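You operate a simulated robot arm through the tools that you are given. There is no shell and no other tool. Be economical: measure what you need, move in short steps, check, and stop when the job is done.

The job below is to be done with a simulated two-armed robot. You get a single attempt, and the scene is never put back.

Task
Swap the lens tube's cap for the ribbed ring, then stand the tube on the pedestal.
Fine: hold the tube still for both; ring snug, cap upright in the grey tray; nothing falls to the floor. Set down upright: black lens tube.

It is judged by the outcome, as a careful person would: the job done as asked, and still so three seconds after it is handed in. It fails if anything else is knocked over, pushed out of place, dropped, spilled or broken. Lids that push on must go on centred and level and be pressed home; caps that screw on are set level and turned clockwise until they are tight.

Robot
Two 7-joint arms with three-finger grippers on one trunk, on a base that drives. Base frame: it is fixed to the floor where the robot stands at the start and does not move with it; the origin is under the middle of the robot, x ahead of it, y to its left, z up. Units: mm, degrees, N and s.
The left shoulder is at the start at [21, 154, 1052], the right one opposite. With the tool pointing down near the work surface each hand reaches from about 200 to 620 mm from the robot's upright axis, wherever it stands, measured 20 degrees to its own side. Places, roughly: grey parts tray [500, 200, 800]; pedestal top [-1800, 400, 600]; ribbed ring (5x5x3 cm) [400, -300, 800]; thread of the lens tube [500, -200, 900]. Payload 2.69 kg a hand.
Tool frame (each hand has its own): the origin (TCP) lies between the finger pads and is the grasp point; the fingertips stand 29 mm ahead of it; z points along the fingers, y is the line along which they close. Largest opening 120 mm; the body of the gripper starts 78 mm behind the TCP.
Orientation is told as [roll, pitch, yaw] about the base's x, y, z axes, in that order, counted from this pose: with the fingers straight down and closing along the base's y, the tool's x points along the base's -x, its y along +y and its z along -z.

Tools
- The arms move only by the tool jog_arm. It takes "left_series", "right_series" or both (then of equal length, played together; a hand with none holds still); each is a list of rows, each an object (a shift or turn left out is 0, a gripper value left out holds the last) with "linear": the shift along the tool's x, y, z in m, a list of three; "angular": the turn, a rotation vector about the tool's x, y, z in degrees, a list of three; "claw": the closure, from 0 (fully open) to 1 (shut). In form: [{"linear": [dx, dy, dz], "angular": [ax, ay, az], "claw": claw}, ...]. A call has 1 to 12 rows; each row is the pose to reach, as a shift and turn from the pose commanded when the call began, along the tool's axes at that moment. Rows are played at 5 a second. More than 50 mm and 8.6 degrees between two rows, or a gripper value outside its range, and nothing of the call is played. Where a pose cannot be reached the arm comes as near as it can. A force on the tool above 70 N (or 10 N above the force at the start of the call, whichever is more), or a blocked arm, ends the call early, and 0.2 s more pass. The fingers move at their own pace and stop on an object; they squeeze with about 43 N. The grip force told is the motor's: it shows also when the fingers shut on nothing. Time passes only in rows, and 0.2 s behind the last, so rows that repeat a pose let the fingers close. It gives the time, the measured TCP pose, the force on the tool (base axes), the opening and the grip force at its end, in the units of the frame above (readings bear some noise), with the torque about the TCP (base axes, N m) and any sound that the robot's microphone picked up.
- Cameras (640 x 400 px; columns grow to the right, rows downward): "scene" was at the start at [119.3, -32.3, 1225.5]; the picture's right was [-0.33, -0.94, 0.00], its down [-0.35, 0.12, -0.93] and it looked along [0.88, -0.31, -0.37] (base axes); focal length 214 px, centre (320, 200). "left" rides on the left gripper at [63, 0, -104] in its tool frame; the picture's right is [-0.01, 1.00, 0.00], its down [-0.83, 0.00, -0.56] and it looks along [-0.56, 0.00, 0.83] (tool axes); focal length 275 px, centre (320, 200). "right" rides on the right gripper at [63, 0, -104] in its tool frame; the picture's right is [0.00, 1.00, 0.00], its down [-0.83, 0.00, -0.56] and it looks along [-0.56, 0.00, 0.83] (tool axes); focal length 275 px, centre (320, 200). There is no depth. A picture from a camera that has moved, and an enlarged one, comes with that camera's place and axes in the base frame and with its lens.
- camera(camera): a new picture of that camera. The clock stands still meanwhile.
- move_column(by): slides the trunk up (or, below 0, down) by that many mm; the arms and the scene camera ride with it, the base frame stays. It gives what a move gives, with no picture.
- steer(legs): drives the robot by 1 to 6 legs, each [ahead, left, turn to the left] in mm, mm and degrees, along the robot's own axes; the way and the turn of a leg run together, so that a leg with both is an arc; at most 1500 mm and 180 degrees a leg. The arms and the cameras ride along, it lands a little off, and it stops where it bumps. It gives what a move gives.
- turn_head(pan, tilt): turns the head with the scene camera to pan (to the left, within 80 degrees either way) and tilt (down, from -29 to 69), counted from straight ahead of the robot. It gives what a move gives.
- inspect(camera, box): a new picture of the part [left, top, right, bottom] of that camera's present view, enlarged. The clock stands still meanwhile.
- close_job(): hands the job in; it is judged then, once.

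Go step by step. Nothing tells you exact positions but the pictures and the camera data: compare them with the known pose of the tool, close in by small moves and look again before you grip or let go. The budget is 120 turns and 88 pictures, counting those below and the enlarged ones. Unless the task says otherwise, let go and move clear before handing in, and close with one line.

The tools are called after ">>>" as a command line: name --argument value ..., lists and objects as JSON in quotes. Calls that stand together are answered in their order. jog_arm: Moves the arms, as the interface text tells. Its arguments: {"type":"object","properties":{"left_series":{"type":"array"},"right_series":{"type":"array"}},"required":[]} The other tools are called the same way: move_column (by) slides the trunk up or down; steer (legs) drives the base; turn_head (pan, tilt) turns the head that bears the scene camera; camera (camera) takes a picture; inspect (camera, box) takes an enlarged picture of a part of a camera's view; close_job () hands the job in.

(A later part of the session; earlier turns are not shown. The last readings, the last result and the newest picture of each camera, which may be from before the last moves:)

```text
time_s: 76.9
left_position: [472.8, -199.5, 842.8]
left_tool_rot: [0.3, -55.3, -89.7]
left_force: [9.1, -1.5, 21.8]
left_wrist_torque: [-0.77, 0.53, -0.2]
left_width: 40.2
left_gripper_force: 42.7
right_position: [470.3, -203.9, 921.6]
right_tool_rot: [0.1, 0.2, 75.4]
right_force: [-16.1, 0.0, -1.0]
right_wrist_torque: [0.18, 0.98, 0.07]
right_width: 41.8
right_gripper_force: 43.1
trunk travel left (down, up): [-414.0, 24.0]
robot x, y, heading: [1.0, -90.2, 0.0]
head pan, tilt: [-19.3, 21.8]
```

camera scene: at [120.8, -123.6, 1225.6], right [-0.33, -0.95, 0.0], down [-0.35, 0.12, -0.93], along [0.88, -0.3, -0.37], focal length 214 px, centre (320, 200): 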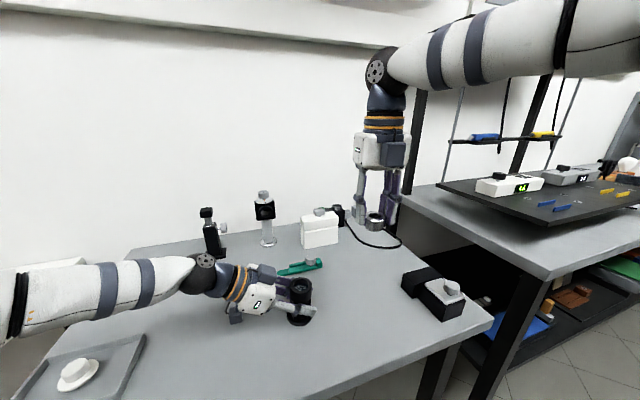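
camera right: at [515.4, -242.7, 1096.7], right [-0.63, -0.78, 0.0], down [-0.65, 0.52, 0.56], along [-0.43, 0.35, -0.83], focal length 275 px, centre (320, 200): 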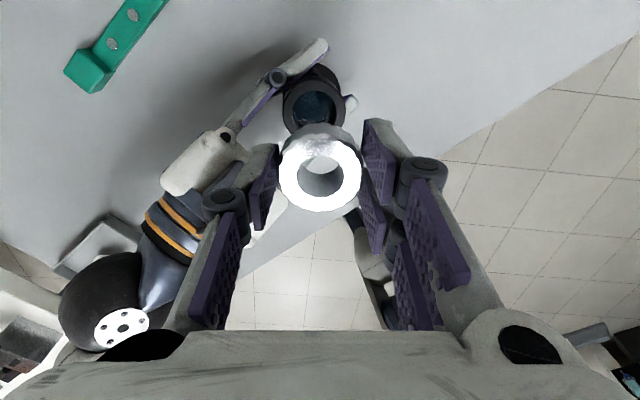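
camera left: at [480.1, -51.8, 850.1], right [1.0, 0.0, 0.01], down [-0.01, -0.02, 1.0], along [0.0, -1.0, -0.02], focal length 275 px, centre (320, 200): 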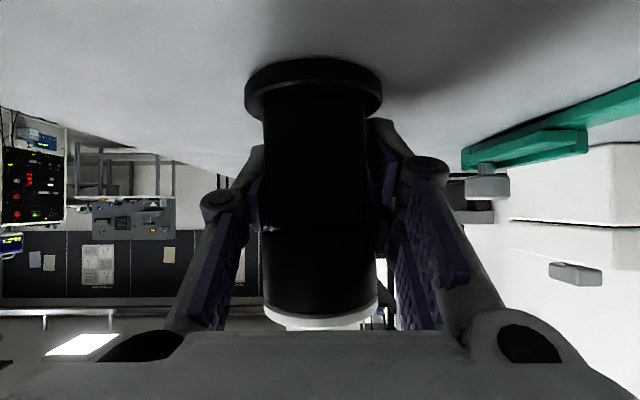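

The vertical load dropped as the ring sank, so the thread is taking. I'll relieve the side load and continue turning clockwise.

>>> jog_arm --right_series '[{"linear": [0.0004, 0.0015, 0.0], "angular": [0, 0, 0]}, {"linear": [0.0004, 0.0015, 0.0002], "angular": [0, 0, 8.2]}, {"linear": [0.0004, 0.0015, 0.0004], "angular": [0, 0, 16.4]}, {"linear": [0.0004, 0.0015, 0.0006], "angular": [0, 0, 24.6]}, {"linear": [0.0004, 0.0015, 0.0008], "angular": [0, 0, 32.8]}, {"linear": [0.0004, 0.0015, 0.001], "angular": [0, 0, 41]}, {"linear": [0.0004, 0.0015, 0.001], "angular": [0, 0, 49]}]'

>>> inspect --camera "scene" --box '[270, 240, 330, 310]'

```text
time_s: 78.5
left_position: [473.0, -200.5, 842.6]
left_tool_rot: [0.4, -55.3, -89.8]
left_force: [12.1, -1.7, 26.3]
left_wrist_torque: [-0.34, 0.18, -0.69]
left_width: 40.4
left_gripper_force: 42.8
right_position: [469.9, -202.7, 919.8]
right_tool_rot: [0.0, 0.0, 26.5]
right_force: [-12.3, 1.2, -19.8]
right_wrist_torque: [0.22, 0.87, 0.72]
right_width: 41.8
right_gripper_force: 43.2
trunk travel left (down, up): [-414.0, 24.0]
robot x, y, heading: [0.5, -89.8, 0.3]
head pan, tilt: [-19.3, 21.8]
```

```text
5.71 times, centred on (300, 275) of scene
camera zoom: at [120.4, -123.5, 1225.6], right [-0.33, -0.95, 0.0], down [-0.35, 0.12, -0.93], along [0.88, -0.3, -0.37], focal length 1226 px, centre (434, -229)
```

zoom: 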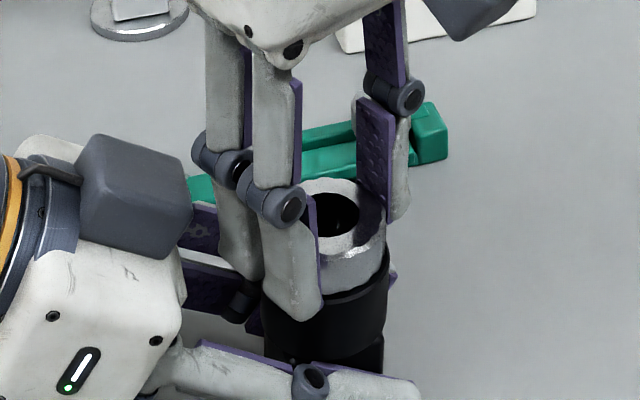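

Torque is rising to 0.7 N·m and the thread is pulling the ring down. I'll open, rewind to about yaw 150, regrip, and keep tightening.

>>> jog_arm --right_series '[{"linear": [0.0011, 0.0005, 0.0015], "claw": 0.57}, {"linear": [0.0011, 0.0005, 0.0015], "claw": 0.57}, {"linear": [0.0011, 0.0005, 0.0015], "angular": [0, 0, -8.3]}, {"linear": [0.0011, 0.0005, 0.0015], "angular": [0, 0, -16.6]}, {"linear": [0.0011, 0.0005, 0.0015], "angular": [0, 0, -24.9]}, {"linear": [0.0011, 0.0005, 0.0015], "angular": [0, 0, -33.2]}, {"linear": [0.0011, 0.0005, 0.0015], "angular": [0, 0, -41.5]}, {"linear": [0.0011, 0.0005, 0.0015], "angular": [0, 0, -49.8]}, {"linear": [0.0011, 0.0005, 0.0015], "angular": [0, 0, -58.1]}, {"linear": [0.0011, 0.0005, 0.0015], "angular": [0, 0, -66.4]}]'

>>> inspect --camera "right" --box '[230, 80, 410, 230]'

```text
time_s: 80.7
left_position: [470.8, -199.6, 841.3]
left_tool_rot: [0.4, -55.1, -89.9]
left_force: [-1.6, -1.4, 23.4]
left_wrist_torque: [-0.64, 0.01, -0.01]
left_width: 40.5
left_gripper_force: 43.2
right_position: [467.7, -202.9, 919.1]
right_tool_rot: [-0.1, 0.0, 93.1]
right_force: [0.1, 0.2, -0.1]
right_wrist_torque: [-0.01, 0.03, 0.02]
right_width: 51.5
right_gripper_force: 0.0
trunk travel left (down, up): [-414.0, 24.0]
robot x, y, heading: [-0.8, -92.4, 0.5]
head pan, tilt: [-19.3, 21.8]
```

```text
2.67 times, centred on (320, 155) of right
camera zoom: at [471.6, -265.4, 1024.8], right [-1.0, -0.06, 0.0], down [-0.05, 0.83, 0.56], along [-0.03, 0.55, -0.83], focal length 734 px, centre (320, 320)
```

zoom: 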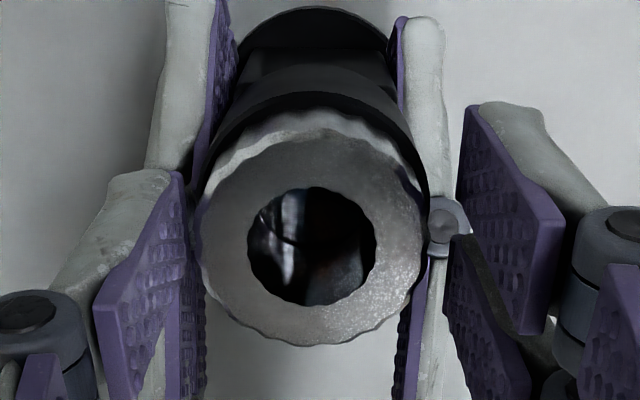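

The ring sits about 1.6 mm toward +x and slightly toward -y of the hand. I'll correct that, finish rewinding, grip, and tighten.

>>> jog_arm --right_series '[{"linear": [0.0015, -0.0014, -0.0005], "angular": [0, 0, -8.2]}, {"linear": [0.0015, -0.0014, -0.0005], "angular": [0, 0, -16.4]}, {"linear": [0.0015, -0.0014, -0.0005], "angular": [0, 0, -24.6]}, {"linear": [0.0015, -0.0014, -0.0005], "angular": [0, 0, -32.8]}, {"linear": [0.0015, -0.0014, -0.0005], "angular": [0, 0, -41]}, {"linear": [0.0015, -0.0014, -0.0005], "angular": [0, 0, -49.2]}, {"linear": [0.0015, -0.0014, -0.0005], "angular": [0, 0, -49.2], "claw": 1}, {"linear": [0.0015, -0.0014, -0.0005], "angular": [0, 0, -49.2], "claw": 1}, {"linear": [0.0015, -0.0014, -0.0005], "angular": [0, 0, -49.2], "claw": 1}]'

>>> jog_arm --right_series '[{"angular": [0, 0, 8.2]}, {"angular": [0, 0, 16.4]}, {"angular": [0, 0, 24.6]}, {"angular": [0, 0, 32.8]}, {"angular": [0, 0, 41]}, {"angular": [0, 0, 49.2]}]'

```text
time_s: 82.7
left_position: [471.6, -200.7, 842.6]
left_tool_rot: [0.2, -55.2, -90.0]
left_force: [-4.9, -13.3, 20.7]
left_wrist_torque: [0.17, -0.52, -0.09]
left_width: 40.6
left_gripper_force: 42.9
right_position: [472.1, -202.4, 921.4]
right_tool_rot: [-0.1, 0.1, 142.0]
right_force: [8.5, 16.6, 2.2]
right_wrist_torque: [0.66, -0.38, 0.19]
right_width: 41.9
right_gripper_force: 42.9
trunk travel left (down, up): [-414.0, 24.0]
robot x, y, heading: [3.6, -93.5, 0.5]
head pan, tilt: [-19.3, 21.8]
```

```text
time_s: 84.1
left_position: [472.0, -200.5, 840.9]
left_tool_rot: [0.2, -55.1, -89.8]
left_force: [-4.1, -7.6, 18.2]
left_wrist_torque: [-0.89, 0.1, -0.99]
left_width: 40.2
left_gripper_force: 43.5
right_position: [469.4, -204.5, 920.7]
right_tool_rot: [0.0, 0.1, 92.8]
right_force: [2.0, -0.5, 5.5]
right_wrist_torque: [0.0, -0.04, 0.91]
right_width: 42.3
right_gripper_force: 43.0
trunk travel left (down, up): [-414.0, 24.0]
robot x, y, heading: [0.1, -95.6, 0.1]
head pan, tilt: [-19.3, 21.8]
```

The torque is now about 0.9 N·m. I'll turn further to see whether it plateaus, then view the joint.

>>> jog_arm --right_series '[{"angular": [0, 0, 8.2]}, {"angular": [0, 0, 16.4]}, {"angular": [0, 0, 24.6]}, {"angular": [0, 0, 32.8]}, {"angular": [0, 0, 41]}, {"angular": [0, 0, 49.2]}]'

>>> inspect --camera "scene" --box '[270, 240, 330, 310]'

>>> inspect --camera "left" --box '[220, 40, 420, 340]'

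```text
time_s: 85.5
left_position: [472.5, -200.5, 841.8]
left_tool_rot: [0.5, -55.3, -89.7]
left_force: [14.3, -9.4, 16.4]
left_wrist_torque: [-0.16, 1.0, -1.12]
left_width: 40.2
left_gripper_force: 43.1
right_position: [468.8, -202.5, 920.8]
right_tool_rot: [0.2, 0.1, 43.7]
right_force: [-20.0, 7.4, 2.3]
right_wrist_torque: [0.21, 0.94, 1.08]
right_width: 42.3
right_gripper_force: 42.6
trunk travel left (down, up): [-414.0, 24.0]
robot x, y, heading: [4.1, -93.3, 0.3]
head pan, tilt: [-19.3, 21.8]
```

```text
5.71 times, centred on (300, 275) of scene
camera zoom: at [118.9, -123.5, 1225.8], right [-0.33, -0.95, 0.0], down [-0.35, 0.12, -0.93], along [0.88, -0.3, -0.37], focal length 1226 px, centre (434, -229)
```

zoom: 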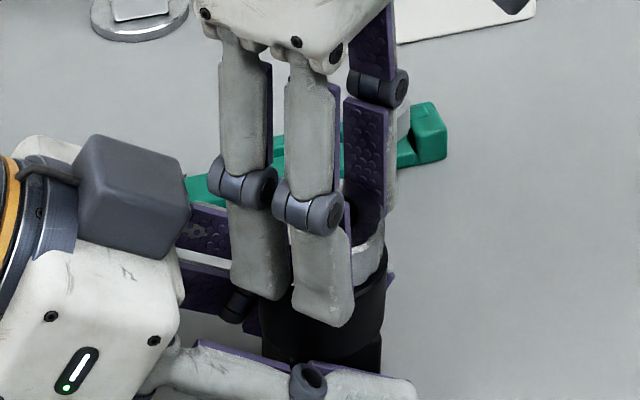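

```text
1.33 times, centred on (320, 190) of left
camera zoom: at [472.0, -78.2, 850.5], right [1.0, 0.01, 0.01], down [-0.01, -0.02, 1.0], along [0.01, -1.0, -0.02], focal length 367 px, centre (320, 213)
```

zoom: 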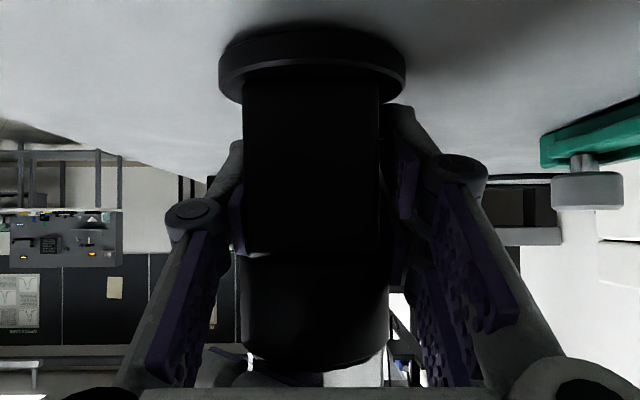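

The torque has levelled off at about 1.1 N·m and the tube hasn't rotated, so the ring seems tight. I'll open, raise the right hand, and view the seat.

>>> jog_arm --right_series '[{"angular": [0, 0, -4], "claw": 0.57}, {"angular": [0, 0, -8], "claw": 0.55}, {"linear": [0, 0, -0.04], "angular": [0, 0, -8]}, {"linear": [0, 0, -0.08], "angular": [0, 0, -8]}, {"linear": [0, 0, -0.12], "angular": [0, 0, -8]}, {"linear": [0, 0, -0.16], "angular": [0, 0, -8]}]'

>>> inspect --camera "scene" --box '[260, 240, 340, 330]'

>>> inspect --camera "left" --box '[240, 200, 400, 340]'

```text
time_s: 86.9
left_position: [472.5, -200.5, 841.2]
left_tool_rot: [0.3, -55.1, -89.8]
left_force: [6.6, 0.7, 24.6]
left_wrist_torque: [-0.54, -0.23, 0.13]
left_width: 40.3
left_gripper_force: 42.7
right_position: [471.4, -202.6, 1081.6]
right_tool_rot: [0.0, 0.0, 51.7]
right_force: [-0.2, 0.1, 0.7]
right_wrist_torque: [0.01, 0.02, 0.0]
right_width: 54.1
right_gripper_force: 0.1
trunk travel left (down, up): [-414.0, 24.0]
robot x, y, heading: [2.0, -91.8, 0.4]
head pan, tilt: [-19.3, 21.8]
```

```text
4.44 times, centred on (300, 285) of scene
camera zoom: at [119.7, -123.1, 1225.8], right [-0.33, -0.95, 0.0], down [-0.35, 0.12, -0.93], along [0.88, -0.3, -0.37], focal length 953 px, centre (409, -178)
```

zoom: 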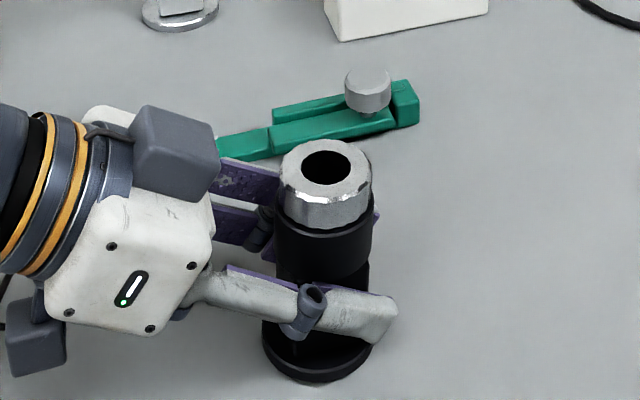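

```text
2.86 times, centred on (320, 270) of left
camera zoom: at [472.0, -78.3, 850.4], right [1.0, 0.01, 0.01], down [-0.01, -0.02, 1.0], along [0.01, -1.0, -0.02], focal length 786 px, centre (320, 0)
```

zoom: 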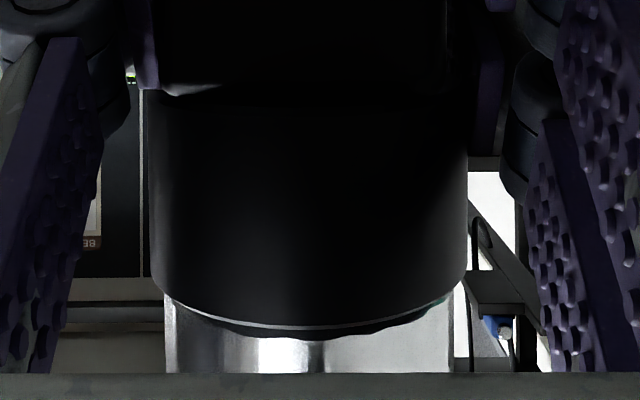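

The ring looks level and concentric. One closer look at the seam before moving on.

>>> inspect --camera "scene" --box '[282, 268, 322, 298]'

```text
13.33 times, centred on (302, 283) of scene
camera zoom: at [119.7, -123.1, 1225.8], right [-0.33, -0.95, 0.0], down [-0.35, 0.12, -0.93], along [0.88, -0.3, -0.37], focal length 2860 px, centre (560, -907)
```

zoom: 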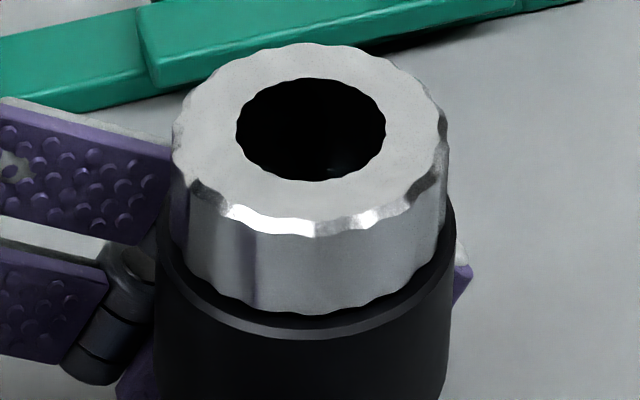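

The ring sits flush. I'll apply one more tightening pass to be sure: rewind above it, regrip, turn clockwise, and check that the torque jumps immediately.

>>> jog_arm --right_series '[{"linear": [0.0016, 0.0013, 0], "angular": [0, 0, -8]}, {"linear": [0.0016, 0.0013, 0], "angular": [0, 0, -16]}, {"linear": [0.0016, 0.0013, 0], "angular": [0, 0, -24]}, {"linear": [0.0016, 0.0013, 0], "angular": [0, 0, -32]}, {"linear": [0.0016, 0.0013, 0], "angular": [0, 0, -40]}, {"linear": [0.0016, 0.0013, 0], "angular": [0, 0, -48]}, {"linear": [0.0016, 0.0013, 0.04], "angular": [0, 0, -56]}, {"linear": [0.0016, 0.0013, 0.08], "angular": [0, 0, -64]}, {"linear": [0.0016, 0.0013, 0.12], "angular": [0, 0, -70]}, {"linear": [0.0016, 0.0013, 0.145], "angular": [0, 0, -70]}, {"linear": [0.0016, 0.0013, 0.159], "angular": [0, 0, -70]}, {"linear": [0.0016, 0.0013, 0.159], "angular": [0, 0, -70]}]'

>>> jog_arm --right_series '[{"claw": 1}, {"claw": 1}, {"claw": 1}, {"claw": 1, "angular": [0, 0, 7]}, {"angular": [0, 0, 14]}, {"angular": [0, 0, 14]}]'

>>> jog_arm --right_series '[{"angular": [0, 0, 8]}, {"angular": [0, 0, 16]}, {"angular": [0, 0, 24]}, {"angular": [0, 0, 32]}, {"angular": [0, 0, 32]}]'

```text
time_s: 89.5
left_position: [472.2, -200.1, 842.0]
left_tool_rot: [0.4, -55.1, -90.0]
left_force: [2.1, -0.9, 24.9]
left_wrist_torque: [-0.65, -0.1, 0.02]
left_width: 40.3
left_gripper_force: 43.3
right_position: [471.0, -205.7, 920.7]
right_tool_rot: [-0.1, 0.1, 121.7]
right_force: [-1.0, 0.9, 0.2]
right_wrist_torque: [-0.01, -0.02, 0.01]
right_width: 53.8
right_gripper_force: 0.0
trunk travel left (down, up): [-414.0, 24.0]
robot x, y, heading: [1.0, -94.6, 0.6]
head pan, tilt: [-19.3, 21.8]
```

```text
time_s: 90.9
left_position: [471.7, -200.7, 842.1]
left_tool_rot: [0.1, -55.3, -89.9]
left_force: [-6.4, -10.1, 24.2]
left_wrist_torque: [0.1, -0.53, -0.47]
left_width: 39.9
left_gripper_force: 43.0
right_position: [471.0, -203.6, 921.6]
right_tool_rot: [-0.1, 0.0, 107.7]
right_force: [10.4, 13.0, -4.0]
right_wrist_torque: [0.58, -0.39, 0.55]
right_width: 41.4
right_gripper_force: 43.1
trunk travel left (down, up): [-414.0, 24.0]
robot x, y, heading: [2.9, -91.8, 0.1]
head pan, tilt: [-19.3, 21.8]
```

```text
time_s: 92.1
left_position: [470.3, -201.4, 842.2]
left_tool_rot: [0.2, -55.2, -89.9]
left_force: [-12.5, -6.2, 21.8]
left_wrist_torque: [-0.82, -0.53, -0.84]
left_width: 40.5
left_gripper_force: 42.7
right_position: [468.2, -205.8, 923.1]
right_tool_rot: [-0.1, 0.0, 75.6]
right_force: [10.7, -0.5, 2.2]
right_wrist_torque: [-0.09, -0.16, 0.76]
right_width: 41.4
right_gripper_force: 42.8
trunk travel left (down, up): [-414.0, 24.0]
robot x, y, heading: [-3.7, -92.7, 0.2]
head pan, tilt: [-19.3, 21.8]
```

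The torque jumps at once, so the ring is tight. I'll release it, raise the right hand clear, and then lift the tube with the left.

>>> jog_arm --right_series '[{"angular": [0, 0, -4], "claw": 0.57}, {"angular": [0, 0, -4], "claw": 0.5}, {"linear": [0, 0, -0.04]}, {"linear": [0, 0, -0.08]}, {"linear": [0, 0, -0.12]}, {"linear": [0, 0, -0.16]}, {"linear": [0, 0, -0.2]}, {"linear": [0.02, 0, -0.21]}, {"linear": [0.05, 0.02, -0.21]}, {"linear": [0.08, 0.05, -0.21]}, {"linear": [0.1, 0.08, -0.21]}]'

>>> jog_arm --left_series '[{"linear": [-0.0082, 0, -0.0057]}, {"linear": [-0.0246, 0, -0.0172]}, {"linear": [-0.0491, 0, -0.0344]}, {"linear": [-0.0737, 0, -0.0516]}, {"linear": [-0.0983, 0, -0.0688]}, {"linear": [-0.1229, 0, -0.086]}, {"linear": [-0.1229, 0, -0.086]}]'

>>> camera --camera "scene"

```text
time_s: 94.5
left_position: [472.9, -200.0, 841.8]
left_tool_rot: [0.3, -55.2, -89.8]
left_force: [5.1, 2.2, 25.8]
left_wrist_torque: [-0.54, -0.12, 0.1]
left_width: 40.1
left_gripper_force: 43.1
right_position: [366.9, -282.7, 1129.9]
right_tool_rot: [-0.1, 0.0, 75.8]
right_force: [-1.0, 0.4, -0.3]
right_wrist_torque: [0.0, 0.0, 0.01]
right_width: 60.0
right_gripper_force: 0.1
trunk travel left (down, up): [-414.0, 24.0]
robot x, y, heading: [-0.2, -90.3, -0.0]
head pan, tilt: [-19.3, 21.8]
```

```text
time_s: 96.1
left_position: [471.8, -199.2, 989.5]
left_tool_rot: [0.0, -55.1, -89.6]
left_force: [0.9, -0.4, -1.2]
left_wrist_torque: [-0.01, -0.03, -0.03]
left_width: 40.2
left_gripper_force: 43.3
right_position: [369.0, -281.5, 1128.6]
right_tool_rot: [0.0, -0.1, 75.7]
right_force: [0.4, 0.7, -0.3]
right_wrist_torque: [-0.02, 0.0, -0.01]
right_width: 60.0
right_gripper_force: 0.0
trunk travel left (down, up): [-414.0, 24.0]
robot x, y, heading: [-0.3, -90.1, 0.3]
head pan, tilt: [-19.3, 21.8]
```

```text
20 pictures are left
camera scene: at [121.2, -123.6, 1225.4], right [-0.33, -0.95, 0.0], down [-0.35, 0.12, -0.93], along [0.88, -0.3, -0.37], focal length 214 px, centre (320, 200)
```

scene: 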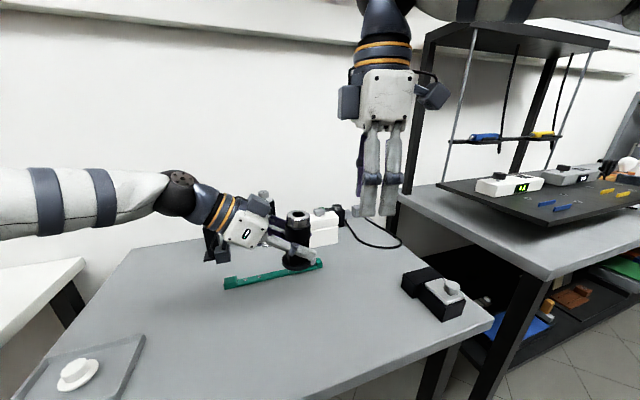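

The tube comes up cleanly with its ring. I'll bring it in close, back away from the table, and turn left to look for the pedestal.

>>> jog_arm --left_series '[{"linear": [0.0143, -0.012, -0.0205]}, {"linear": [0.0287, -0.024, -0.041]}, {"linear": [0.043, -0.036, -0.0615]}, {"linear": [0.0573, -0.048, -0.082]}, {"linear": [0.0717, -0.06, -0.1025]}, {"linear": [0.086, -0.072, -0.123]}, {"linear": [0.086, -0.072, -0.123]}]'

>>> steer --legs '[[-450, 0, 0], [0, 0, 110]]'

>>> turn_head --pan 40 --tilt 28

>>> camera --camera "scene"

```text
time_s: 97.7
left_position: [398.4, -50.7, 989.8]
left_tool_rot: [0.0, -55.1, -89.8]
left_force: [-0.4, 0.2, -1.6]
left_wrist_torque: [0.01, 0.02, 0.01]
left_width: 40.3
left_gripper_force: 43.4
right_position: [368.5, -282.4, 1128.9]
right_tool_rot: [-0.1, -0.1, 75.7]
right_force: [-0.7, -0.9, 0.7]
right_wrist_torque: [0.02, 0.02, 0.01]
right_width: 60.0
right_gripper_force: 0.0
trunk travel left (down, up): [-414.0, 24.0]
robot x, y, heading: [0.2, -95.0, 0.1]
head pan, tilt: [-19.3, 21.8]
```

```text
time_s: 105.0
left_position: [-621.3, 266.3, 989.9]
left_tool_rot: [0.1, -55.1, 20.0]
left_force: [0.5, -0.3, -1.7]
left_wrist_torque: [-0.03, 0.01, -0.01]
left_width: 40.0
left_gripper_force: 43.0
right_position: [-394.6, 314.5, 1129.4]
right_tool_rot: [0.0, 0.0, -174.6]
right_force: [-1.1, 0.3, 0.0]
right_wrist_torque: [-0.02, -0.01, 0.03]
right_width: 60.1
right_gripper_force: 0.0
trunk travel left (down, up): [-414.0, 24.0]
robot x, y, heading: [-449.0, -93.9, 109.9]
head pan, tilt: [-19.3, 21.8]
```

```text
time_s: 106.3
left_position: [-620.8, 265.1, 989.4]
left_tool_rot: [0.1, -55.1, 20.1]
left_force: [0.5, 0.0, -1.6]
left_wrist_torque: [0.0, 0.0, -0.04]
left_width: 40.4
left_gripper_force: 42.9
right_position: [-393.4, 315.3, 1129.2]
right_tool_rot: [0.1, -0.1, -174.6]
right_force: [0.9, 0.0, 0.7]
right_wrist_torque: [0.02, 0.0, -0.03]
right_width: 59.9
right_gripper_force: 0.1
trunk travel left (down, up): [-414.0, 24.0]
robot x, y, heading: [-445.6, -95.0, 109.9]
head pan, tilt: [40.0, 28.0]
```

```text
19 pictures are left
camera scene: at [-537.5, -20.7, 1215.5], right [0.5, 0.87, 0.0], down [0.41, -0.23, -0.88], along [-0.76, 0.44, -0.47], focal length 214 px, centre (320, 200)
```

scene: 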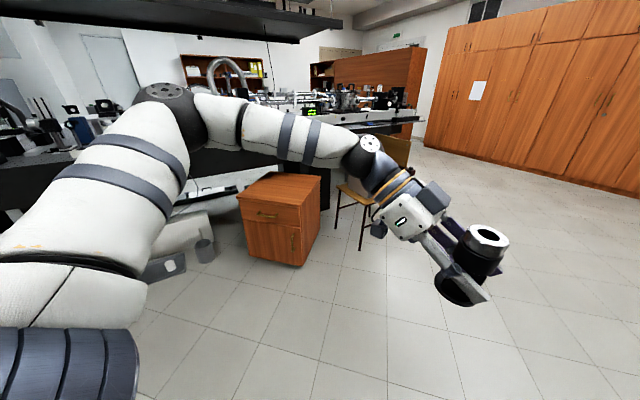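

The pedestal is the wooden cabinet, near [-1830, 410] with its top at 600. I'll turn to face it and look at its surroundings.

>>> steer --legs '[[0, 0, 68]]'

>>> turn_head --pan -12 --tilt 28

>>> camera --camera "scene"

```text
time_s: 109.7
left_position: [-845.7, -116.9, 989.5]
left_tool_rot: [0.1, -55.1, 87.8]
left_force: [-0.1, -0.6, -1.9]
left_wrist_torque: [0.0, 0.01, -0.01]
left_width: 40.1
left_gripper_force: 43.1
right_position: [-805.7, 111.3, 1129.0]
right_tool_rot: [0.0, 0.1, -106.9]
right_force: [0.5, -0.5, -0.4]
right_wrist_torque: [-0.01, -0.01, 0.01]
right_width: 60.1
right_gripper_force: 0.1
trunk travel left (down, up): [-414.0, 24.0]
robot x, y, heading: [-450.9, -97.2, 177.6]
head pan, tilt: [40.0, 28.0]
```

```text
time_s: 110.9
left_position: [-846.1, -117.4, 990.2]
left_tool_rot: [0.1, -55.2, 87.6]
left_force: [-0.2, -0.1, -1.5]
left_wrist_torque: [0.03, 0.01, -0.03]
left_width: 40.2
left_gripper_force: 42.9
right_position: [-805.1, 112.0, 1129.3]
right_tool_rot: [0.0, 0.1, -106.9]
right_force: [0.0, 0.3, -0.2]
right_wrist_torque: [0.02, 0.02, -0.01]
right_width: 60.0
right_gripper_force: 0.1
trunk travel left (down, up): [-414.0, 24.0]
robot x, y, heading: [-444.8, -94.6, 177.7]
head pan, tilt: [-12.0, 28.0]
```

```text
18 pictures are left
camera scene: at [-567.5, -72.2, 1215.5], right [0.25, 0.97, 0.0], down [0.46, -0.12, -0.88], along [-0.86, 0.22, -0.47], focal length 214 px, centre (320, 200)
```

scene: 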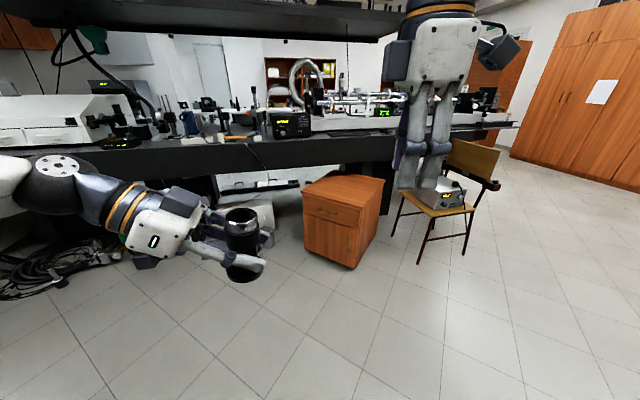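

The cabinet's centre is around [-1830, 415], standing corner-on, with a bench behind it. I'll approach on heading 155 and stop a little short to check the distance.

>>> steer --legs '[[0, 0, -22.7], [760, 82, 0]]'

>>> turn_head --pan 0 --tilt 45

>>> camera --camera "scene"

```text
time_s: 116.2
left_position: [-1552.8, 295.5, 990.0]
left_tool_rot: [0.1, -55.1, 64.4]
left_force: [-0.7, 0.5, -1.3]
left_wrist_torque: [0.02, -0.02, -0.04]
left_width: 39.8
left_gripper_force: 42.7
right_position: [-1424.2, 489.7, 1129.4]
right_tool_rot: [0.1, 0.0, -130.2]
right_force: [-0.6, 0.0, 0.0]
right_wrist_torque: [0.0, -0.09, 0.0]
right_width: 60.1
right_gripper_force: 0.0
trunk travel left (down, up): [-414.0, 24.0]
robot x, y, heading: [-1176.9, 160.0, 154.1]
head pan, tilt: [-12.0, 28.0]
```

```text
time_s: 117.0
left_position: [-1551.6, 296.4, 988.6]
left_tool_rot: [0.1, -55.2, 64.4]
left_force: [0.3, 0.5, -1.9]
left_wrist_torque: [-0.02, 0.03, 0.0]
left_width: 40.0
left_gripper_force: 42.9
right_position: [-1425.1, 489.1, 1129.2]
right_tool_rot: [0.0, 0.0, -130.2]
right_force: [0.2, -0.8, -0.2]
right_wrist_torque: [-0.01, -0.01, 0.03]
right_width: 59.9
right_gripper_force: 0.1
trunk travel left (down, up): [-414.0, 24.0]
robot x, y, heading: [-1175.0, 160.8, 154.6]
head pan, tilt: [0.0, 45.0]
```

```text
17 pictures are left
camera scene: at [-1278.0, 206.8, 1189.8], right [0.43, 0.9, 0.0], down [0.64, -0.31, -0.71], along [-0.64, 0.31, -0.71], focal length 214 px, centre (320, 200)
```

scene: 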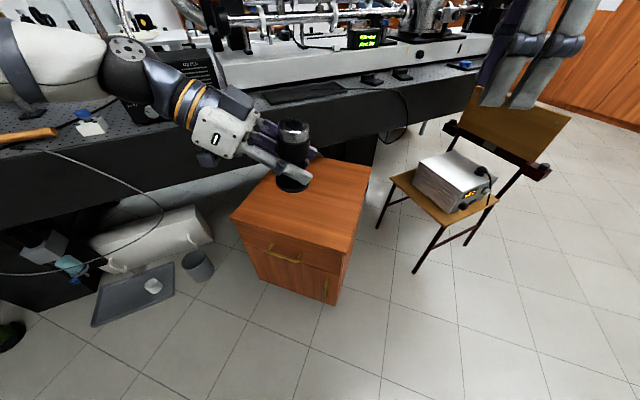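

Corner B of the cabinet is at about [-1574, 437], and the bench overhangs its back. I'll stand the tube roughly 100 mm in from both near edges, around [-1725, 432], approaching on heading 178 to keep the left arm clear of the bench.

>>> steer --legs '[[0, 0, 23.6], [20, -301, 0]]'

>>> jog_arm --left_series '[{"linear": [0, 0.03, 0]}, {"linear": [0, 0.06, 0]}, {"linear": [0, 0.09, 0]}, {"linear": [0, 0.13, 0]}, {"linear": [0, 0.13, 0]}]'

>>> turn_head --pan 5 --tilt 45

>>> camera --camera "scene"

```text
time_s: 121.2
left_position: [-1584.6, 444.1, 989.8]
left_tool_rot: [0.1, -55.0, 87.8]
left_force: [-0.3, -0.2, -1.5]
left_wrist_torque: [0.01, 0.0, -0.02]
left_width: 40.1
left_gripper_force: 43.3
right_position: [-1542.9, 673.1, 1128.9]
right_tool_rot: [0.0, 0.0, -106.8]
right_force: [0.0, -0.5, -0.2]
right_wrist_torque: [0.02, 0.01, -0.03]
right_width: 60.2
right_gripper_force: 0.2
trunk travel left (down, up): [-414.0, 24.0]
robot x, y, heading: [-1189.1, 469.6, 177.7]
head pan, tilt: [0.0, 45.0]
```

```text
time_s: 122.4
left_position: [-1712.3, 447.2, 991.8]
left_tool_rot: [0.1, -55.2, 87.7]
left_force: [0.5, 0.2, -2.1]
left_wrist_torque: [-0.02, 0.03, -0.01]
left_width: 39.8
left_gripper_force: 43.3
right_position: [-1542.6, 672.0, 1129.7]
right_tool_rot: [0.1, 0.0, -106.8]
right_force: [0.4, 0.5, 0.3]
right_wrist_torque: [-0.01, -0.05, -0.02]
right_width: 60.1
right_gripper_force: 0.1
trunk travel left (down, up): [-414.0, 24.0]
robot x, y, heading: [-1185.6, 468.6, 178.1]
head pan, tilt: [0.0, 45.0]
```

```text
time_s: 123.0
left_position: [-1713.3, 448.4, 990.3]
left_tool_rot: [0.0, -55.1, 87.8]
left_force: [-0.6, -1.0, -1.7]
left_wrist_torque: [-0.01, -0.02, -0.01]
left_width: 40.1
left_gripper_force: 43.2
right_position: [-1544.3, 672.6, 1128.6]
right_tool_rot: [0.0, 0.1, -106.8]
right_force: [0.2, -0.4, 0.8]
right_wrist_torque: [0.0, 0.0, 0.0]
right_width: 60.0
right_gripper_force: 0.0
trunk travel left (down, up): [-414.0, 24.0]
robot x, y, heading: [-1184.5, 467.9, 177.7]
head pan, tilt: [5.0, 45.0]
```

```text
16 pictures are left
camera scene: at [-1297.6, 463.0, 1189.7], right [-0.05, 1.0, 0.0], down [0.71, 0.03, -0.71], along [-0.71, -0.03, -0.71], focal length 214 px, centre (320, 200)
```

scene: 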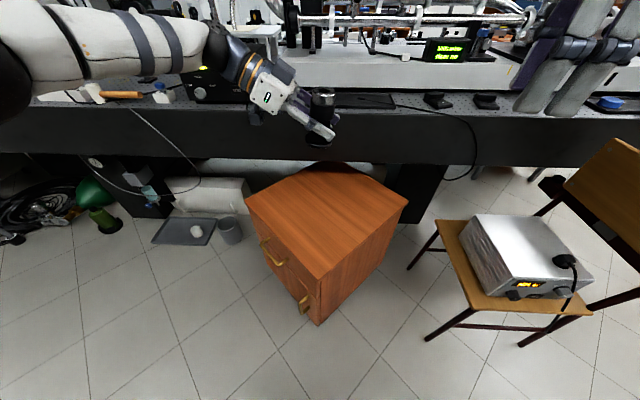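

The near corner is confirmed at about [-1566, 446], so extending 25 mm puts the tube about 120 mm in from both edges. I'll extend and lower the trunk 300 mm.

>>> jog_arm --left_series '[{"linear": [0, 0.012, 0]}, {"linear": [0, 0.025, 0]}, {"linear": [0, 0.025, 0]}]'

>>> move_column --by -300

>>> camera --camera "scene"

>>> camera --camera "left"

```text
time_s: 123.8
left_position: [-1738.4, 449.4, 989.1]
left_tool_rot: [0.1, -55.2, 87.8]
left_force: [0.1, -0.2, -2.0]
left_wrist_torque: [-0.02, 0.0, -0.01]
left_width: 40.0
left_gripper_force: 42.7
right_position: [-1544.0, 673.2, 1129.8]
right_tool_rot: [-0.1, 0.0, -106.9]
right_force: [-0.3, 0.5, 0.4]
right_wrist_torque: [0.01, -0.02, 0.01]
right_width: 60.0
right_gripper_force: 0.0
trunk travel left (down, up): [-414.0, 24.0]
robot x, y, heading: [-1183.7, 469.4, 177.6]
head pan, tilt: [5.0, 45.0]
```

```text
time_s: 126.8
left_position: [-1739.0, 448.3, 691.3]
left_tool_rot: [0.1, -55.1, 87.8]
left_force: [0.6, -0.5, -1.4]
left_wrist_torque: [-0.03, 0.02, -0.01]
left_width: 40.1
left_gripper_force: 42.8
right_position: [-1589.4, 674.0, 772.0]
right_tool_rot: [9.5, 2.5, -106.6]
right_force: [-0.8, 0.4, -0.3]
right_wrist_torque: [0.02, 0.01, -0.01]
right_width: 60.2
right_gripper_force: 0.0
trunk travel left (down, up): [-114.0, 324.0]
robot x, y, heading: [-1187.6, 465.8, 177.7]
head pan, tilt: [5.0, 45.0]
```

```text
15 pictures are left
camera scene: at [-1415.5, 467.4, 862.4], right [-0.05, 1.0, 0.0], down [0.71, 0.03, -0.71], along [-0.71, -0.03, -0.71], focal length 214 px, centre (320, 200)
```

scene: 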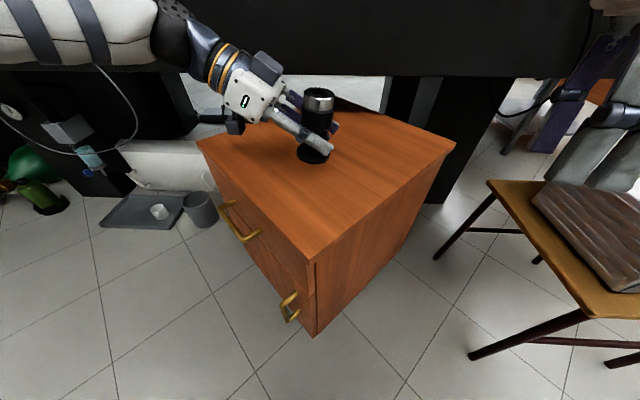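

```text
14 pictures are left
camera left: at [-1743.5, 327.4, 699.1], right [-1.0, 0.04, 0.01], down [0.01, 0.02, 1.0], along [0.04, 1.0, -0.02], focal length 275 px, centre (320, 200)
```

left: 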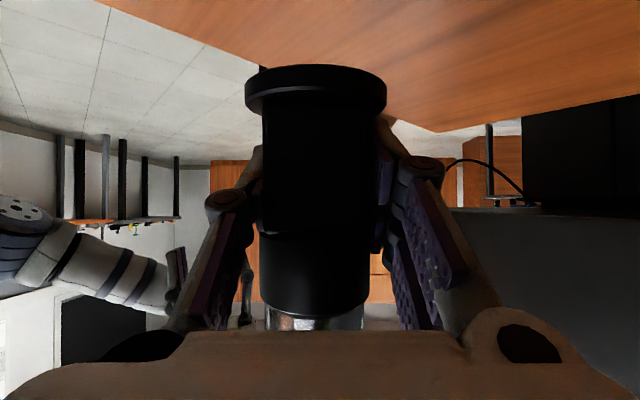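

The tube hangs about 50 mm over the cabinet top, well inside the edges. I'll lower it with the arm by 42 mm and look.

>>> jog_arm --left_series '[{"linear": [0.0115, 0, 0.008]}, {"linear": [0.023, 0, 0.016]}, {"linear": [0.0344, 0, 0.0241]}, {"linear": [0.0344, 0, 0.0241]}]'

>>> inspect --camera "scene" --box '[260, 70, 380, 190]'

```text
time_s: 127.8
left_position: [-1738.6, 449.3, 648.3]
left_tool_rot: [0.2, -55.1, 87.9]
left_force: [0.2, -0.7, -1.9]
left_wrist_torque: [0.02, 0.02, 0.03]
left_width: 40.1
left_gripper_force: 43.0
right_position: [-1588.9, 674.7, 771.9]
right_tool_rot: [9.5, 2.4, -106.7]
right_force: [0.0, -0.5, 0.3]
right_wrist_torque: [0.01, 0.0, -0.04]
right_width: 60.0
right_gripper_force: 0.0
trunk travel left (down, up): [-114.0, 324.0]
robot x, y, heading: [-1181.5, 469.7, 177.7]
head pan, tilt: [5.0, 45.0]
```

```text
3.33 times, centred on (320, 130) of scene
camera zoom: at [-1415.7, 467.4, 862.3], right [-0.05, 1.0, 0.0], down [0.71, 0.03, -0.71], along [-0.71, -0.03, -0.71], focal length 715 px, centre (320, 433)
```

zoom: 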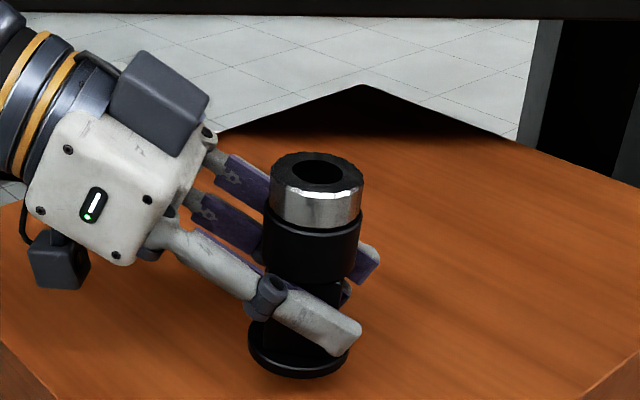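

It is close to the surface. I'll creep down and watch the force.

>>> jog_arm --left_series '[{"linear": [0.0016, 0, 0.0011]}, {"linear": [0.0033, 0, 0.0023]}, {"linear": [0.0041, 0, 0.0029]}, {"linear": [0.0041, 0, 0.0029]}]'

>>> jog_arm --left_series '[{"linear": [0.0008, 0, 0.0006]}, {"linear": [0.0016, 0, 0.0011]}, {"linear": [0.0016, 0, 0.0011]}]'

```text
time_s: 128.8
left_position: [-1738.4, 447.8, 643.2]
left_tool_rot: [0.2, -55.1, 87.8]
left_force: [0.4, -0.6, -2.1]
left_wrist_torque: [0.02, 0.0, 0.01]
left_width: 40.1
left_gripper_force: 42.8
right_position: [-1589.9, 673.5, 770.9]
right_tool_rot: [9.5, 2.4, -106.6]
right_force: [0.8, 0.0, 0.9]
right_wrist_torque: [-0.01, -0.03, -0.01]
right_width: 59.9
right_gripper_force: 0.0
trunk travel left (down, up): [-114.0, 324.0]
robot x, y, heading: [-1186.1, 467.2, 177.7]
head pan, tilt: [5.0, 45.0]
```

```text
time_s: 129.6
left_position: [-1739.2, 448.8, 640.3]
left_tool_rot: [0.1, -55.1, 87.8]
left_force: [0.4, 0.3, -1.3]
left_wrist_torque: [0.0, 0.05, -0.02]
left_width: 40.1
left_gripper_force: 42.8
right_position: [-1588.8, 674.8, 771.9]
right_tool_rot: [9.5, 2.4, -106.6]
right_force: [0.2, 0.4, 0.2]
right_wrist_torque: [0.0, -0.02, 0.03]
right_width: 59.8
right_gripper_force: 0.0
trunk travel left (down, up): [-114.0, 324.0]
robot x, y, heading: [-1187.3, 467.1, 177.6]
head pan, tilt: [5.0, 45.0]
```

No contact yet, so I'll keep creeping down in 1 mm steps.

>>> jog_arm --left_series '[{"linear": [0.0008, 0, 0.0006]}, {"linear": [0.0016, 0, 0.0011]}, {"linear": [0.0016, 0, 0.0011]}]'

>>> jog_arm --left_series '[{"linear": [0.0008, 0, 0.0006]}, {"linear": [0.0012, 0, 0.0009]}, {"linear": [0.0012, 0, 0.0009]}]'

```text
time_s: 130.4
left_position: [-1738.9, 447.8, 641.1]
left_tool_rot: [0.2, -55.1, 87.8]
left_force: [-0.5, 0.9, -1.7]
left_wrist_torque: [0.0, -0.02, 0.02]
left_width: 40.1
left_gripper_force: 43.1
right_position: [-1588.7, 674.7, 771.7]
right_tool_rot: [9.5, 2.3, -106.6]
right_force: [0.7, 0.4, -0.6]
right_wrist_torque: [0.02, -0.03, 0.02]
right_width: 60.1
right_gripper_force: 0.1
trunk travel left (down, up): [-114.0, 324.0]
robot x, y, heading: [-1183.8, 468.5, 177.8]
head pan, tilt: [5.0, 45.0]
```

```text
time_s: 131.2
left_position: [-1738.7, 449.5, 637.0]
left_tool_rot: [0.1, -55.1, 87.8]
left_force: [-0.3, 0.0, -2.2]
left_wrist_torque: [0.01, 0.02, 0.0]
left_width: 40.0
left_gripper_force: 42.8
right_position: [-1589.3, 675.3, 771.5]
right_tool_rot: [9.5, 2.3, -106.6]
right_force: [-0.6, -0.4, -0.6]
right_wrist_torque: [0.02, -0.01, 0.01]
right_width: 60.1
right_gripper_force: 0.1
trunk travel left (down, up): [-114.0, 324.0]
robot x, y, heading: [-1184.3, 463.9, 177.9]
head pan, tilt: [5.0, 45.0]
```

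Still free at about z 638. I'll check the gap with the left camera.

>>> inspect --camera "left" --box '[200, 40, 440, 140]'

>>> jog_arm --left_series '[{"linear": [0.0008, 0, 0.0006]}, {"linear": [0.0016, 0, 0.0011]}, {"linear": [0.0016, 0, 0.0011]}]'

```text
2.67 times, centred on (320, 90) of left
camera zoom: at [-1743.7, 327.6, 646.4], right [-1.0, 0.04, 0.0], down [0.01, 0.02, 1.0], along [0.04, 1.0, -0.02], focal length 734 px, centre (320, 493)
```

zoom: 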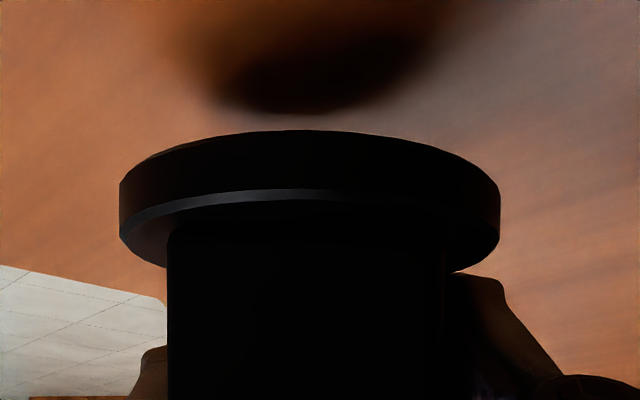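

```text
time_s: 132.0
left_position: [-1737.7, 448.5, 635.1]
left_tool_rot: [0.1, -55.1, 87.8]
left_force: [-0.5, -0.2, -1.5]
left_wrist_torque: [0.01, 0.01, 0.01]
left_width: 40.3
left_gripper_force: 42.8
right_position: [-1589.1, 672.8, 772.3]
right_tool_rot: [9.6, 2.4, -106.6]
right_force: [0.0, 0.2, -0.2]
right_wrist_torque: [-0.01, 0.01, 0.0]
right_width: 60.1
right_gripper_force: 0.0
trunk travel left (down, up): [-114.0, 324.0]
robot x, y, heading: [-1180.9, 469.7, 177.6]
head pan, tilt: [5.0, 45.0]
```

There's still a visible gap below the flange. I'll continue in small steps.

>>> jog_arm --left_series '[{"linear": [0.0016, 0, 0.0011]}, {"linear": [0.0033, 0, 0.0023]}, {"linear": [0.0033, 0, 0.0023]}]'

>>> jog_arm --left_series '[{"linear": [0.0008, 0, 0.0006]}, {"linear": [0.0016, 0, 0.0011]}, {"linear": [0.0016, 0, 0.0011]}]'

>>> jog_arm --left_series '[{"linear": [0.0008, 0, 0.0006]}, {"linear": [0.0016, 0, 0.0011]}, {"linear": [0.0016, 0, 0.0011]}]'

>>> inspect --camera "left" --box '[200, 40, 440, 140]'

```text
time_s: 132.8
left_position: [-1739.0, 448.6, 631.4]
left_tool_rot: [0.0, -55.1, 87.8]
left_force: [-0.5, 0.2, -2.2]
left_wrist_torque: [0.0, 0.0, -0.02]
left_width: 40.0
left_gripper_force: 43.3
right_position: [-1589.4, 673.4, 772.0]
right_tool_rot: [9.5, 2.4, -106.7]
right_force: [0.4, 0.0, 0.6]
right_wrist_torque: [0.0, 0.01, 0.0]
right_width: 60.2
right_gripper_force: 0.0
trunk travel left (down, up): [-114.0, 324.0]
robot x, y, heading: [-1185.9, 466.2, 177.6]
head pan, tilt: [5.0, 45.0]
```

```text
time_s: 133.6
left_position: [-1739.1, 448.8, 627.8]
left_tool_rot: [0.0, -55.2, 87.7]
left_force: [0.5, -0.7, -0.8]
left_wrist_torque: [-0.01, 0.03, 0.01]
left_width: 40.1
left_gripper_force: 43.0
right_position: [-1589.6, 674.7, 771.9]
right_tool_rot: [9.5, 2.3, -106.6]
right_force: [0.0, 0.2, -0.5]
right_wrist_torque: [0.01, 0.02, 0.02]
right_width: 60.1
right_gripper_force: 0.0
trunk travel left (down, up): [-114.0, 324.0]
robot x, y, heading: [-1183.4, 469.5, 177.6]
head pan, tilt: [5.0, 45.0]
```

```text
time_s: 134.4
left_position: [-1737.6, 448.9, 627.6]
left_tool_rot: [0.0, -55.0, 88.0]
left_force: [-0.5, -0.2, -2.2]
left_wrist_torque: [-0.02, 0.0, -0.02]
left_width: 39.9
left_gripper_force: 43.0
right_position: [-1589.4, 674.5, 772.0]
right_tool_rot: [9.6, 2.3, -106.6]
right_force: [0.6, -0.2, 0.2]
right_wrist_torque: [0.0, 0.0, 0.02]
right_width: 59.8
right_gripper_force: 0.0
trunk travel left (down, up): [-114.0, 324.0]
robot x, y, heading: [-1185.5, 464.4, 177.9]
head pan, tilt: [5.0, 45.0]
```

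```text
2.67 times, centred on (320, 90) of left
camera zoom: at [-1743.8, 327.7, 636.2], right [-1.0, 0.04, 0.0], down [0.01, 0.02, 1.0], along [0.04, 1.0, -0.02], focal length 734 px, centre (320, 493)
```

zoom: 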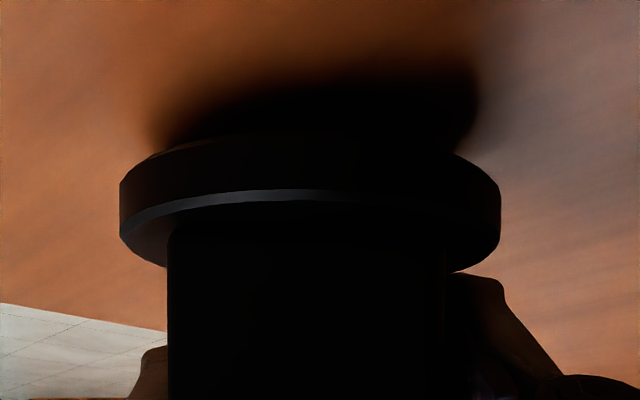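

The shadow is merging with the flange, so contact is close. I'll continue with 1–2 mm steps.

>>> jog_arm --left_series '[{"linear": [0.0008, 0, 0.0006]}, {"linear": [0.0016, 0, 0.0011]}, {"linear": [0.0016, 0, 0.0011]}]'

>>> jog_arm --left_series '[{"linear": [0.0008, 0, 0.0006]}, {"linear": [0.0016, 0, 0.0011]}, {"linear": [0.0016, 0, 0.0011]}]'

>>> jog_arm --left_series '[{"linear": [0.0008, 0, 0.0006]}, {"linear": [0.0008, 0, 0.0006]}]'

```text
time_s: 135.2
left_position: [-1739.1, 448.8, 625.4]
left_tool_rot: [0.1, -55.1, 87.8]
left_force: [0.1, 0.6, -1.8]
left_wrist_torque: [0.03, -0.01, 0.0]
left_width: 39.9
left_gripper_force: 42.7
right_position: [-1589.9, 674.2, 770.7]
right_tool_rot: [9.6, 2.5, -106.5]
right_force: [0.0, 0.1, 1.1]
right_wrist_torque: [0.01, -0.03, -0.02]
right_width: 60.0
right_gripper_force: 0.2
trunk travel left (down, up): [-114.0, 324.0]
robot x, y, heading: [-1184.2, 468.3, 177.6]
head pan, tilt: [5.0, 45.0]
```

```text
time_s: 136.0
left_position: [-1738.5, 448.8, 623.1]
left_tool_rot: [0.2, -55.1, 87.9]
left_force: [0.3, -0.8, -2.3]
left_wrist_torque: [0.01, -0.01, -0.02]
left_width: 40.0
left_gripper_force: 42.6
right_position: [-1589.4, 675.5, 772.3]
right_tool_rot: [9.5, 2.5, -106.6]
right_force: [0.0, -0.6, -0.8]
right_wrist_torque: [-0.02, 0.02, -0.03]
right_width: 60.2
right_gripper_force: 0.1
trunk travel left (down, up): [-114.0, 324.0]
robot x, y, heading: [-1187.9, 469.1, 177.8]
head pan, tilt: [5.0, 45.0]
```

```text
time_s: 136.6
left_position: [-1739.1, 448.8, 623.7]
left_tool_rot: [0.1, -55.2, 87.8]
left_force: [-0.2, 0.8, -0.2]
left_wrist_torque: [0.07, 0.02, 0.03]
left_width: 39.9
left_gripper_force: 43.4
right_position: [-1588.3, 673.5, 771.4]
right_tool_rot: [9.4, 2.4, -106.6]
right_force: [-0.5, 0.0, -0.6]
right_wrist_torque: [0.02, 0.0, 0.02]
right_width: 60.1
right_gripper_force: 0.0
trunk travel left (down, up): [-114.0, 324.0]
robot x, y, heading: [-1184.5, 465.8, 177.7]
head pan, tilt: [5.0, 45.0]
```

Weight is just coming off, with force rising to about 0. One more half-millimetre step, then a look before release.

>>> jog_arm --left_series '[{"linear": [0.0006, 0, 0.0004]}, {"linear": [0.0006, 0, 0.0004]}]'

>>> inspect --camera "left" --box '[200, 40, 440, 140]'

>>> inspect --camera "scene" --box '[250, 80, 390, 200]'

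```text
time_s: 137.2
left_position: [-1738.7, 449.3, 623.8]
left_tool_rot: [0.2, -55.2, 87.8]
left_force: [0.7, 0.8, 4.4]
left_wrist_torque: [0.18, -0.05, -0.03]
left_width: 40.0
left_gripper_force: 43.4
right_position: [-1589.3, 674.1, 773.0]
right_tool_rot: [9.5, 2.3, -106.7]
right_force: [0.5, 0.1, -1.1]
right_wrist_torque: [-0.01, 0.0, 0.0]
right_width: 60.2
right_gripper_force: 0.0
trunk travel left (down, up): [-114.0, 324.0]
robot x, y, heading: [-1184.9, 466.7, 177.8]
head pan, tilt: [5.0, 45.0]
```

```text
2.67 times, centred on (320, 90) of left
camera zoom: at [-1743.4, 327.5, 631.6], right [-1.0, 0.04, 0.01], down [0.01, 0.02, 1.0], along [0.04, 1.0, -0.02], focal length 734 px, centre (320, 493)
```

zoom: 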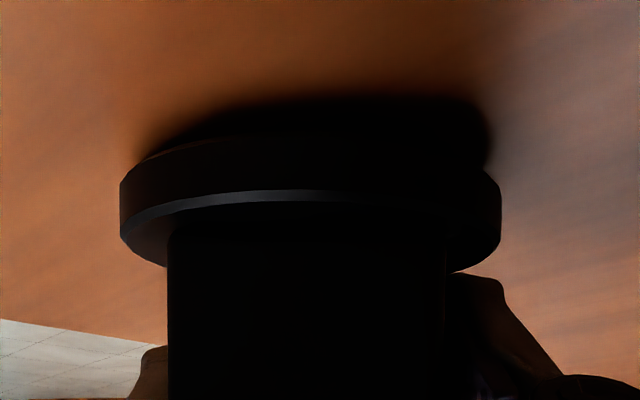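

```text
3.33 times, centred on (320, 140) of scene
camera zoom: at [-1415.3, 467.5, 862.4], right [-0.05, 1.0, 0.0], down [0.71, 0.03, -0.71], along [-0.71, -0.03, -0.71], focal length 715 px, centre (320, 400)
```

zoom: 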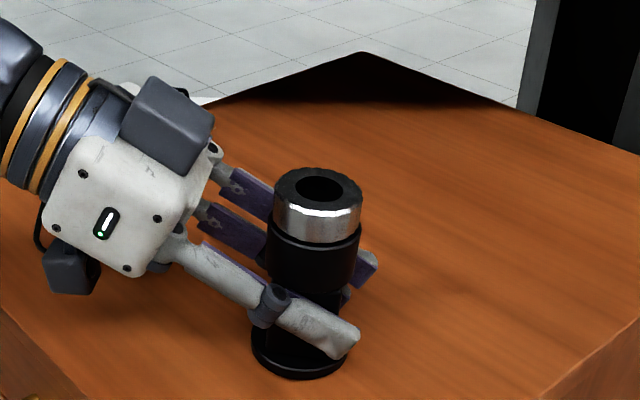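

The tube is on the surface with about 6 N of contact. I'll open slowly and then withdraw straight back along the hand's axis.

>>> jog_arm --left_series '[{"claw": 0.64}, {"claw": 0.6}, {"claw": 0.5}, {"claw": 0.3}, {"claw": 0.2}, {"claw": 0.2}]'

>>> inspect --camera "scene" --box '[250, 80, 390, 200]'

```text
time_s: 138.6
left_position: [-1738.7, 448.1, 622.5]
left_tool_rot: [0.2, -55.1, 87.8]
left_force: [0.6, -0.4, -0.8]
left_wrist_torque: [0.02, 0.03, 0.01]
left_width: 95.9
left_gripper_force: 0.1
right_position: [-1589.2, 674.2, 772.1]
right_tool_rot: [9.5, 2.4, -106.5]
right_force: [1.0, -0.3, 0.3]
right_wrist_torque: [-0.01, 0.0, -0.01]
right_width: 59.7
right_gripper_force: 0.0
trunk travel left (down, up): [-114.0, 324.0]
robot x, y, heading: [-1182.8, 464.0, 177.7]
head pan, tilt: [5.0, 45.0]
```

```text
3.33 times, centred on (320, 140) of scene
camera zoom: at [-1415.6, 467.4, 862.3], right [-0.05, 1.0, 0.0], down [0.71, 0.03, -0.71], along [-0.71, -0.03, -0.71], focal length 715 px, centre (320, 400)
```

zoom: 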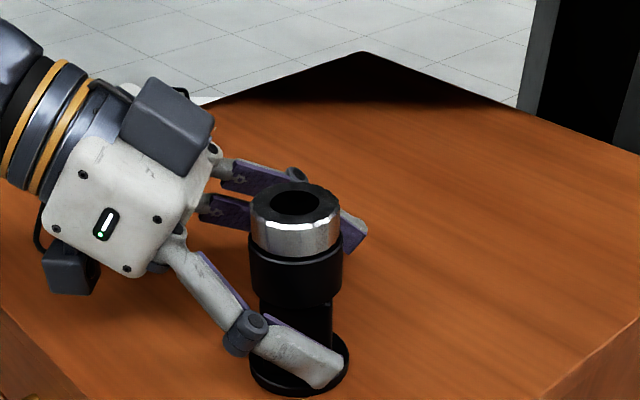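

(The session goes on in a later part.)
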